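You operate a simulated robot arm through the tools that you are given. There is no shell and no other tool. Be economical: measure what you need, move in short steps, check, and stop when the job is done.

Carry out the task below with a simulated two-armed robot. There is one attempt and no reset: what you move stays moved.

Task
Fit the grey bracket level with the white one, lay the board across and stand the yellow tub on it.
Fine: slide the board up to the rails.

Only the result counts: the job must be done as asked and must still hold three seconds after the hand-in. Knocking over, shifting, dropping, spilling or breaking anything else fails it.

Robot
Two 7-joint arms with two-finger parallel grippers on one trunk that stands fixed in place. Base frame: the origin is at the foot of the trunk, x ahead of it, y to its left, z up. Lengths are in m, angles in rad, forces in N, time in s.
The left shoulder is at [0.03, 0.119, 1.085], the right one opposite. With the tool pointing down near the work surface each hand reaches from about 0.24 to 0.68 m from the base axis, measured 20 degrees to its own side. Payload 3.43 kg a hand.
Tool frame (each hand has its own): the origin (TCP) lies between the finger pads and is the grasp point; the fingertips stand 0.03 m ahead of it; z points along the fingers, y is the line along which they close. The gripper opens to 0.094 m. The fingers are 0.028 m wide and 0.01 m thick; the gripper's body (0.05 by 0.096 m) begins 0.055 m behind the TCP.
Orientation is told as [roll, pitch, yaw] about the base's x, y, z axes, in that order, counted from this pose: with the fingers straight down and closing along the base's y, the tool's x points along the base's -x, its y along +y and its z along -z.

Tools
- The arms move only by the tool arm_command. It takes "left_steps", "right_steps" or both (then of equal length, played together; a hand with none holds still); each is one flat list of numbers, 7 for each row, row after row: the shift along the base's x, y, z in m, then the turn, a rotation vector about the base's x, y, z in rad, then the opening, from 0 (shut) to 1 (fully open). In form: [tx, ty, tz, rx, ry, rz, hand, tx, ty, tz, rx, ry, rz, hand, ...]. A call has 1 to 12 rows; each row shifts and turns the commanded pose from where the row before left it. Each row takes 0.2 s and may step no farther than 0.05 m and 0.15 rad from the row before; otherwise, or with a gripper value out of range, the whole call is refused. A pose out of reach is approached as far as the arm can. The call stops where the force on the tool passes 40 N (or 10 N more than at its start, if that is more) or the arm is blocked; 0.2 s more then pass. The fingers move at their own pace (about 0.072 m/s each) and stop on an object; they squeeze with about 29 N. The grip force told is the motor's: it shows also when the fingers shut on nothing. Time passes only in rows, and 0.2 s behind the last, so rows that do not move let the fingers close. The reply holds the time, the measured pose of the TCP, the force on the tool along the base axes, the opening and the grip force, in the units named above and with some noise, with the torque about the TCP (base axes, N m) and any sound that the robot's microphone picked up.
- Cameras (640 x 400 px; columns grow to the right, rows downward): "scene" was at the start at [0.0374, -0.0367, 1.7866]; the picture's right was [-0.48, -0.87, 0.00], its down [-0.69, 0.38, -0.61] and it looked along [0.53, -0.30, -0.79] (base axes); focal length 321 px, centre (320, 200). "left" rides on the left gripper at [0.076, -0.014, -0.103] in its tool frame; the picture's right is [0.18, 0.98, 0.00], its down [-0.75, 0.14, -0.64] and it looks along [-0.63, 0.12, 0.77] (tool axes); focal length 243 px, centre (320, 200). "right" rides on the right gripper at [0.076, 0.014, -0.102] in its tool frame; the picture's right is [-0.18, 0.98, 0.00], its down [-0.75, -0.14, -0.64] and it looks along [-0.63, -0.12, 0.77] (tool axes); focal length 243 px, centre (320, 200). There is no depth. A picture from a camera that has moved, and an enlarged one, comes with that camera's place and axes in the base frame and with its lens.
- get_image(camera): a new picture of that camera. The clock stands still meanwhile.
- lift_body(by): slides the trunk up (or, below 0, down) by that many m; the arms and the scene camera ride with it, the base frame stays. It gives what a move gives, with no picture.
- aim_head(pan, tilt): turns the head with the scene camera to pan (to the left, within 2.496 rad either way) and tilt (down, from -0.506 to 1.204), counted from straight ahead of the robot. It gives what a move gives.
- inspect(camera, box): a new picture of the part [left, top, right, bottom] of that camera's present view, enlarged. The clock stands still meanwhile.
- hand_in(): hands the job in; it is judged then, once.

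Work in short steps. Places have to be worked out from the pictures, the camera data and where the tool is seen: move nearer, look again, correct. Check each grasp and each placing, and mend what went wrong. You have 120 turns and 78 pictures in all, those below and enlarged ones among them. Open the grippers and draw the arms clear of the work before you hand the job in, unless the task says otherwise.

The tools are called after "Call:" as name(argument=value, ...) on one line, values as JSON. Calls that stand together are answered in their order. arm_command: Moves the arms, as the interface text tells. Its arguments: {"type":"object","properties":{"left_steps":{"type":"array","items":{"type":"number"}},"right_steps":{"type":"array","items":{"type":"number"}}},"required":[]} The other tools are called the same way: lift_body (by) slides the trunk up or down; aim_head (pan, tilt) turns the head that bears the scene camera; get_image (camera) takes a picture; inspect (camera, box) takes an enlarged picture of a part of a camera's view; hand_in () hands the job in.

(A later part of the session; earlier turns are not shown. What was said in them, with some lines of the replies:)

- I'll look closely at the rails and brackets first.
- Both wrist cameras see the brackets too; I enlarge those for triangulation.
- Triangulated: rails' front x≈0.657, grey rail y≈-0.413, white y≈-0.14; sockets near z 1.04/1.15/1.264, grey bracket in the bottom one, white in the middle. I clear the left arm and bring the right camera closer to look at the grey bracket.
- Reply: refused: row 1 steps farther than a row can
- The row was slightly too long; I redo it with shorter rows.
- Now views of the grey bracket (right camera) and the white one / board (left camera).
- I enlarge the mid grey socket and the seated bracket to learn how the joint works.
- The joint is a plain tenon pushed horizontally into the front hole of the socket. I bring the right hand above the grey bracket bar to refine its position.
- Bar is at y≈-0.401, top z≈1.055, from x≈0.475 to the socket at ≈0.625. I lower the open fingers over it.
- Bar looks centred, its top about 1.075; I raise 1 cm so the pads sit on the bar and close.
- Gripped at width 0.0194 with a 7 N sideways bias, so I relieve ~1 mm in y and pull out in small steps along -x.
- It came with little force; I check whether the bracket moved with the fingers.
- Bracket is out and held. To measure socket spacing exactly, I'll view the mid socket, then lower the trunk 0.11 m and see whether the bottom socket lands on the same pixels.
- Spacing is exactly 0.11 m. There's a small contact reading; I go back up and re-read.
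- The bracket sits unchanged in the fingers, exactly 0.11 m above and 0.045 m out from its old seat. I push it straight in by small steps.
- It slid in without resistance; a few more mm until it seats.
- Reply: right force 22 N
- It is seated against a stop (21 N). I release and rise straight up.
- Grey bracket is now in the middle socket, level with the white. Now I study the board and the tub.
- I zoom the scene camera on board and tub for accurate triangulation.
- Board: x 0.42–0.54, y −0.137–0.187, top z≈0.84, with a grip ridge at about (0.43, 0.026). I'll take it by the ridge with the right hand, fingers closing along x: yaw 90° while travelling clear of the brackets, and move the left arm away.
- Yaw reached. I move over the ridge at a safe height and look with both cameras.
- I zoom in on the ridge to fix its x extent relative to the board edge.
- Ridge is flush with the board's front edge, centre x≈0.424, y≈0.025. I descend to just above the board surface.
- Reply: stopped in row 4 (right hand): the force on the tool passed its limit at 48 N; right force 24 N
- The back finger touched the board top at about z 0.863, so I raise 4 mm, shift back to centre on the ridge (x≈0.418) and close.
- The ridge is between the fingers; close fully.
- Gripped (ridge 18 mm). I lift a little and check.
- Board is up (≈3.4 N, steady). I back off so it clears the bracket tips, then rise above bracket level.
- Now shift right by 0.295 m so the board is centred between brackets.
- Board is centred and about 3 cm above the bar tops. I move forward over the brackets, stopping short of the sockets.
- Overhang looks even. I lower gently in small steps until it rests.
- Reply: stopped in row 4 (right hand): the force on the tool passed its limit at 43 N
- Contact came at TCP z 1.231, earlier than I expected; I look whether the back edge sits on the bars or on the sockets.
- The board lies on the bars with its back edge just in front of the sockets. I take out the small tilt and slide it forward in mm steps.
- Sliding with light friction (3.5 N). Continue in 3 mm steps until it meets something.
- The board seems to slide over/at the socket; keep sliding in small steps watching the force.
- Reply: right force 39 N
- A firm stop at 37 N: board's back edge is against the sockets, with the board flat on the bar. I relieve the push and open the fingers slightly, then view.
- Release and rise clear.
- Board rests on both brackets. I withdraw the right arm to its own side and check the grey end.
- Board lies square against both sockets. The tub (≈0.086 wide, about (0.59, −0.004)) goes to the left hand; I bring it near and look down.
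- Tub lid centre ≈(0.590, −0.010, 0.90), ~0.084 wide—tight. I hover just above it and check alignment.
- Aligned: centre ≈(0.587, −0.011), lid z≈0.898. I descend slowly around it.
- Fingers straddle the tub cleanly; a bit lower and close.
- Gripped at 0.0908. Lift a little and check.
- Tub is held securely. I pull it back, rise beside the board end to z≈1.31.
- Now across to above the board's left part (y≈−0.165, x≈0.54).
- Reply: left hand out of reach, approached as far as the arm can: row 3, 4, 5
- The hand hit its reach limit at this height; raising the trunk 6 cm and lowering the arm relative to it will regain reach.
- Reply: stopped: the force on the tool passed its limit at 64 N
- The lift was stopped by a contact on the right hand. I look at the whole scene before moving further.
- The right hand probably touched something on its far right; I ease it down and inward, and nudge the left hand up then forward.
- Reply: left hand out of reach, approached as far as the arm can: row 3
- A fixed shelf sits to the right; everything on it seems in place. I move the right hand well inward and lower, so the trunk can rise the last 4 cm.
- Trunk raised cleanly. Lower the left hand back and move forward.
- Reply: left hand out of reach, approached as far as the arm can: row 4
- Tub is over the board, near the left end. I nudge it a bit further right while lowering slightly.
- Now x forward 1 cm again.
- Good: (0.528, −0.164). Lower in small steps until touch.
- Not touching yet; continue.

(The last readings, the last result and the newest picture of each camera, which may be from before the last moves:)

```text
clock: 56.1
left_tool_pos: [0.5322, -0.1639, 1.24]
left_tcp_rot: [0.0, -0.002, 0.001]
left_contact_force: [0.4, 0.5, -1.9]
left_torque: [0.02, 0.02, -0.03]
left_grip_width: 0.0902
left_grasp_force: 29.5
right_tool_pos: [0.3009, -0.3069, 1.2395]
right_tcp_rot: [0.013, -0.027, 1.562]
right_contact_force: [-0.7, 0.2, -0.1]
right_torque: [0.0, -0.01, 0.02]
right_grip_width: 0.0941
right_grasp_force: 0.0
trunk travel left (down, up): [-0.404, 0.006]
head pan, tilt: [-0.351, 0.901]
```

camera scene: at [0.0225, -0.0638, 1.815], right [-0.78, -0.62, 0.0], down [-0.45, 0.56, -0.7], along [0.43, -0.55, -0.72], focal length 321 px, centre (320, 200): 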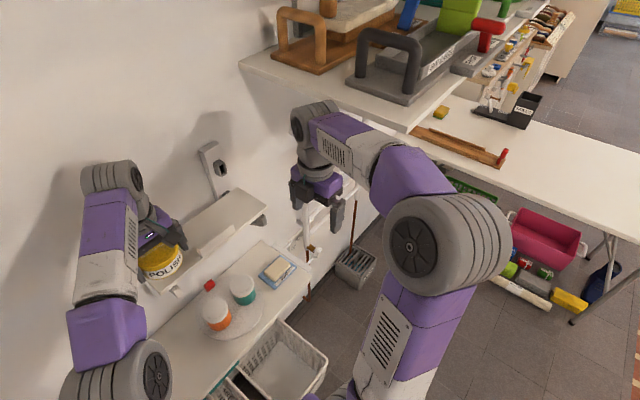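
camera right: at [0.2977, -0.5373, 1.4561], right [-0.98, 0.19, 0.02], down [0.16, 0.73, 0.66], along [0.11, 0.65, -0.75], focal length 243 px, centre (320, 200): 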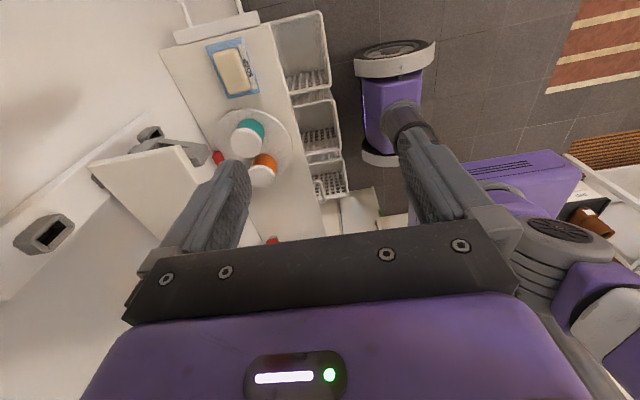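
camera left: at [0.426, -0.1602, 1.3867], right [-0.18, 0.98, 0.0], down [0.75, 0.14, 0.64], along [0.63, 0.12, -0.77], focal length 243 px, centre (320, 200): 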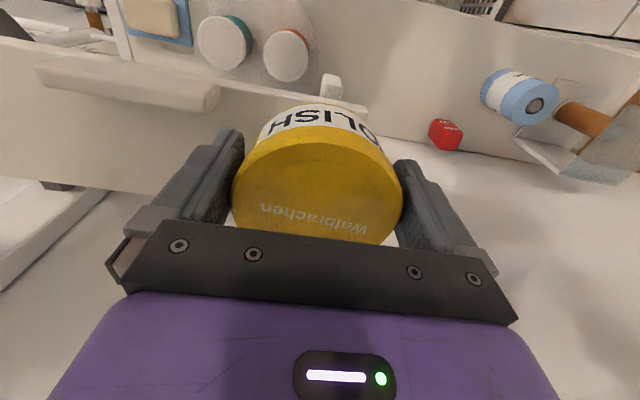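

Call:
arm_command(left_steps=[0, 0, -0.002, 0, 0, 0, 0, 0, 0, -0.002, 0, 0, 0, 0, 0, 0, 0, 0, 0, 0, 0])

Call:
inspect(camera="scene", box=[270, 130, 390, 210])

```text
clock: 56.9
left_tool_pos: [0.5297, -0.1647, 1.2378]
left_tcp_rot: [-0.003, -0.005, 0.0]
left_contact_force: [1.1, 0.2, 13.4]
left_torque: [-0.27, -0.36, 0.06]
left_grip_width: 0.0903
left_grasp_force: 28.8
right_tool_pos: [0.2992, -0.306, 1.2406]
right_tcp_rot: [0.013, -0.027, 1.562]
right_contact_force: [0.3, 0.0, -0.4]
right_torque: [0.01, 0.0, 0.0]
right_grip_width: 0.0939
right_grasp_force: 0.1
trunk travel left (down, up): [-0.404, 0.006]
head pan, tilt: [-0.351, 0.901]
```

```text
5.00 times, centred on (330, 170) of scene
camera zoom: at [0.0417, -0.0256, 1.8423], right [-0.34, -0.94, 0.0], down [-0.74, 0.27, -0.62], along [0.58, -0.21, -0.78], focal length 1605 px, centre (270, 350)
```

zoom: 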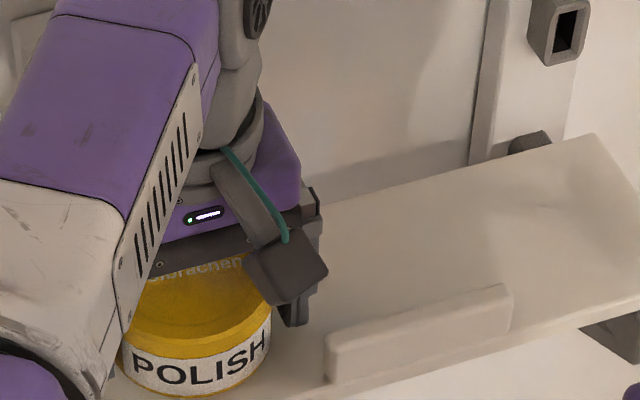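

Touched down with 13 N. Relieve 1 mm, open fully, then rise straight and slowly.

Call:
arm_command(left_steps=[0, 0, 0.001, 0, 0, 0, 0, 0, 0, 0, 0, 0, 0, 1, 0, 0, 0, 0, 0, 0, 1, 0, 0, 0, 0, 0, 0, 1])

Call:
get_image(camera="left")

```text
clock: 57.9
left_tool_pos: [0.5312, -0.1648, 1.2357]
left_tcp_rot: [0.0, 0.0, 0.0]
left_contact_force: [-0.2, -0.1, -0.6]
left_torque: [-0.01, -0.01, 0.02]
left_grip_width: 0.0939
left_grasp_force: 0.0
right_tool_pos: [0.3016, -0.3069, 1.2402]
right_tcp_rot: [0.014, -0.026, 1.561]
right_contact_force: [0.3, -0.2, -0.1]
right_torque: [0.01, 0.01, 0.01]
right_grip_width: 0.0937
right_grasp_force: 0.0
trunk travel left (down, up): [-0.404, 0.006]
head pan, tilt: [-0.351, 0.901]
```

```text
10 pictures are left
camera left: at [0.4553, -0.1796, 1.3381], right [-0.18, 0.98, 0.0], down [0.75, 0.14, 0.64], along [0.63, 0.12, -0.77], focal length 243 px, centre (320, 200)
```

left: 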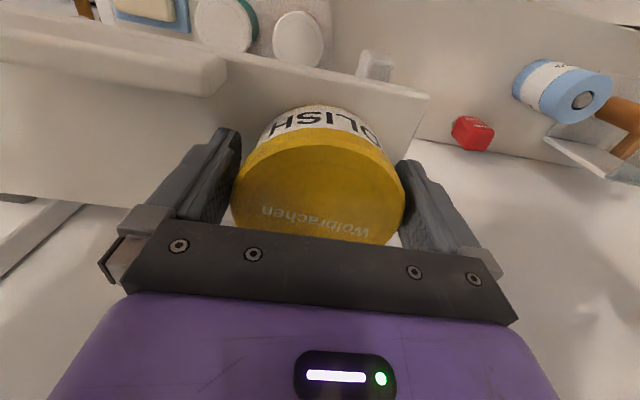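

Tub stands free. I rise with a slight retreat (−x, along the finger faces) to stay within reach.

Call:
arm_command(left_steps=[-0.004, 0, 0.008, 0, 0, 0, 1, -0.006, 0, 0.01, 0, 0, 0, 1, -0.008, 0, 0.012, 0, 0, 0, 1, -0.012, 0, 0.015, 0, 0, 0, 1])

Call:
get_image(camera="left")

```text
clock: 58.9
left_tool_pos: [0.5001, -0.1654, 1.2812]
left_tcp_rot: [0.0, -0.003, 0.0]
left_contact_force: [0.6, 1.7, -0.1]
left_torque: [0.04, 0.0, 0.02]
left_grip_width: 0.0942
left_grasp_force: 0.1
right_tool_pos: [0.3013, -0.3057, 1.2415]
right_tcp_rot: [0.013, -0.025, 1.562]
right_contact_force: [-1.2, 0.0, -0.9]
right_torque: [-0.02, -0.01, 0.01]
right_grip_width: 0.0939
right_grasp_force: 0.0
trunk travel left (down, up): [-0.404, 0.006]
head pan, tilt: [-0.351, 0.901]
```

```text
9 pictures are left
camera left: at [0.4244, -0.1794, 1.3834], right [-0.18, 0.98, 0.0], down [0.75, 0.14, 0.64], along [0.63, 0.12, -0.77], focal length 243 px, centre (320, 200)
```

left: 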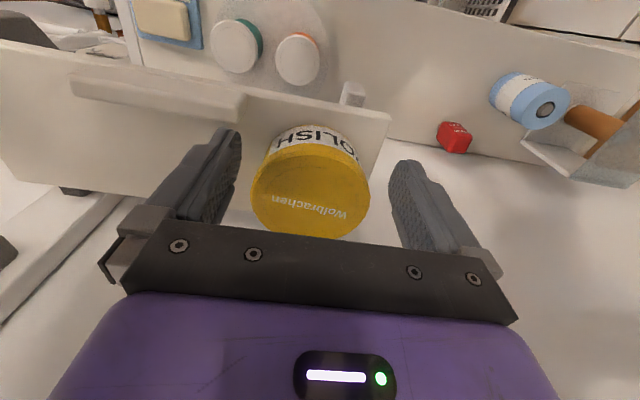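

Clear of the tub. Withdraw the left arm back and to the left, the right hand back a bit.

Call:
arm_command(left_steps=[-0.03, 0, 0.025, 0, 0, 0, 1, -0.035, 0, 0.02, 0, 0, 0, 1, -0.04, 0.01, 0.01, 0, 0, 0, 1, -0.03, 0.035, 0, 0, 0, 0, 1, 0, 0.045, 0, 0, 0, 0, 1, 0, 0.045, 0, 0, 0, 0, 1, 0, 0.045, 0, 0, 0, 0, 1, 0, 0.045, 0, 0, 0, 0, 1, 0, 0.045, 0, 0, 0, 0, 1])

Call:
get_image(camera="scene")

Call:
inspect(camera="left", box=[0, 20, 240, 220])

```text
clock: 60.9
left_tool_pos: [0.3668, 0.1052, 1.3345]
left_tcp_rot: [-0.001, 0.001, 0.0]
left_contact_force: [0.0, 1.4, -0.8]
left_torque: [0.01, -0.03, -0.01]
left_grip_width: 0.0943
left_grasp_force: 0.0
right_tool_pos: [0.2999, -0.305, 1.24]
right_tcp_rot: [0.011, -0.026, 1.564]
right_contact_force: [-0.6, 0.1, -0.3]
right_torque: [-0.04, 0.01, 0.02]
right_grip_width: 0.0941
right_grasp_force: 0.0
trunk travel left (down, up): [-0.404, 0.006]
head pan, tilt: [-0.351, 0.901]
```

```text
8 pictures are left
camera scene: at [0.0424, -0.0247, 1.8422], right [-0.34, -0.94, 0.0], down [-0.74, 0.27, -0.62], along [0.58, -0.21, -0.78], focal length 321 px, centre (320, 200)
```

scene: 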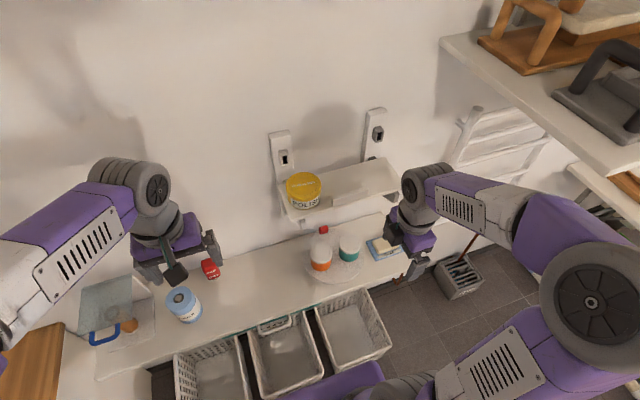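

```text
2.00 times, centred on (120, 120) of left
camera zoom: at [0.2911, 0.0922, 1.4361], right [-0.18, 0.98, 0.0], down [0.75, 0.14, 0.64], along [0.63, 0.12, -0.77], focal length 485 px, centre (720, 360)
```

zoom: 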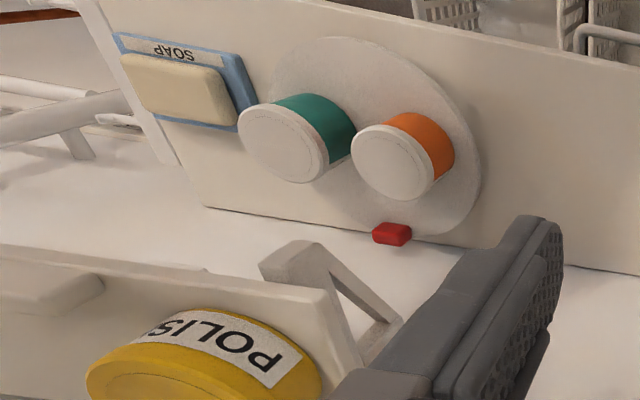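

All in place; a final zoom on the shelf to confirm it is level and up against the back.

Call:
inspect(camera="scene", box=[260, 100, 410, 230])

```text
3.08 times, centred on (335, 165) of scene
camera zoom: at [0.0424, -0.0247, 1.8422], right [-0.34, -0.94, 0.0], down [-0.74, 0.27, -0.62], along [0.58, -0.21, -0.78], focal length 988 px, centre (274, 308)
```

zoom: 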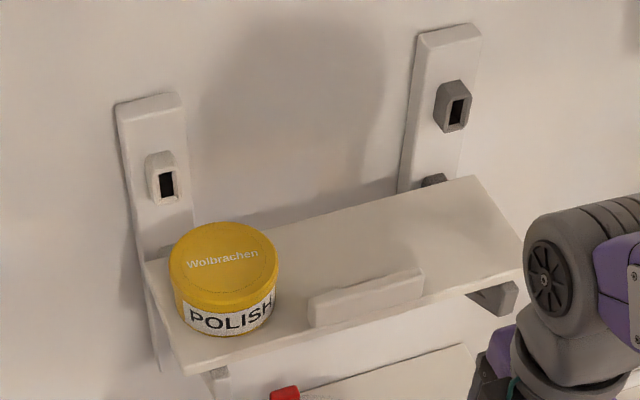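

Board level, tub upright, board against the sockets at the rails, arms clear. I hand in.

Call:
hand_in()

```text
The job is handed in.
```

I've handed the job in: the grey bracket is in its rail's middle socket, level with the white one. The board lies across both, and the yellow tub stands on its left end.

- **Gap behind the board:** it was pushed back until it stopped hard, apparently on the bracket sockets, which stick out in front of the rails. A gap about as deep as a socket remains behind it.
- **Bump on the right:** when I raised the trunk, the right hand hit something, probably the fixed shelf on that side (64 N). The things on that shelf looked in place afterwards.
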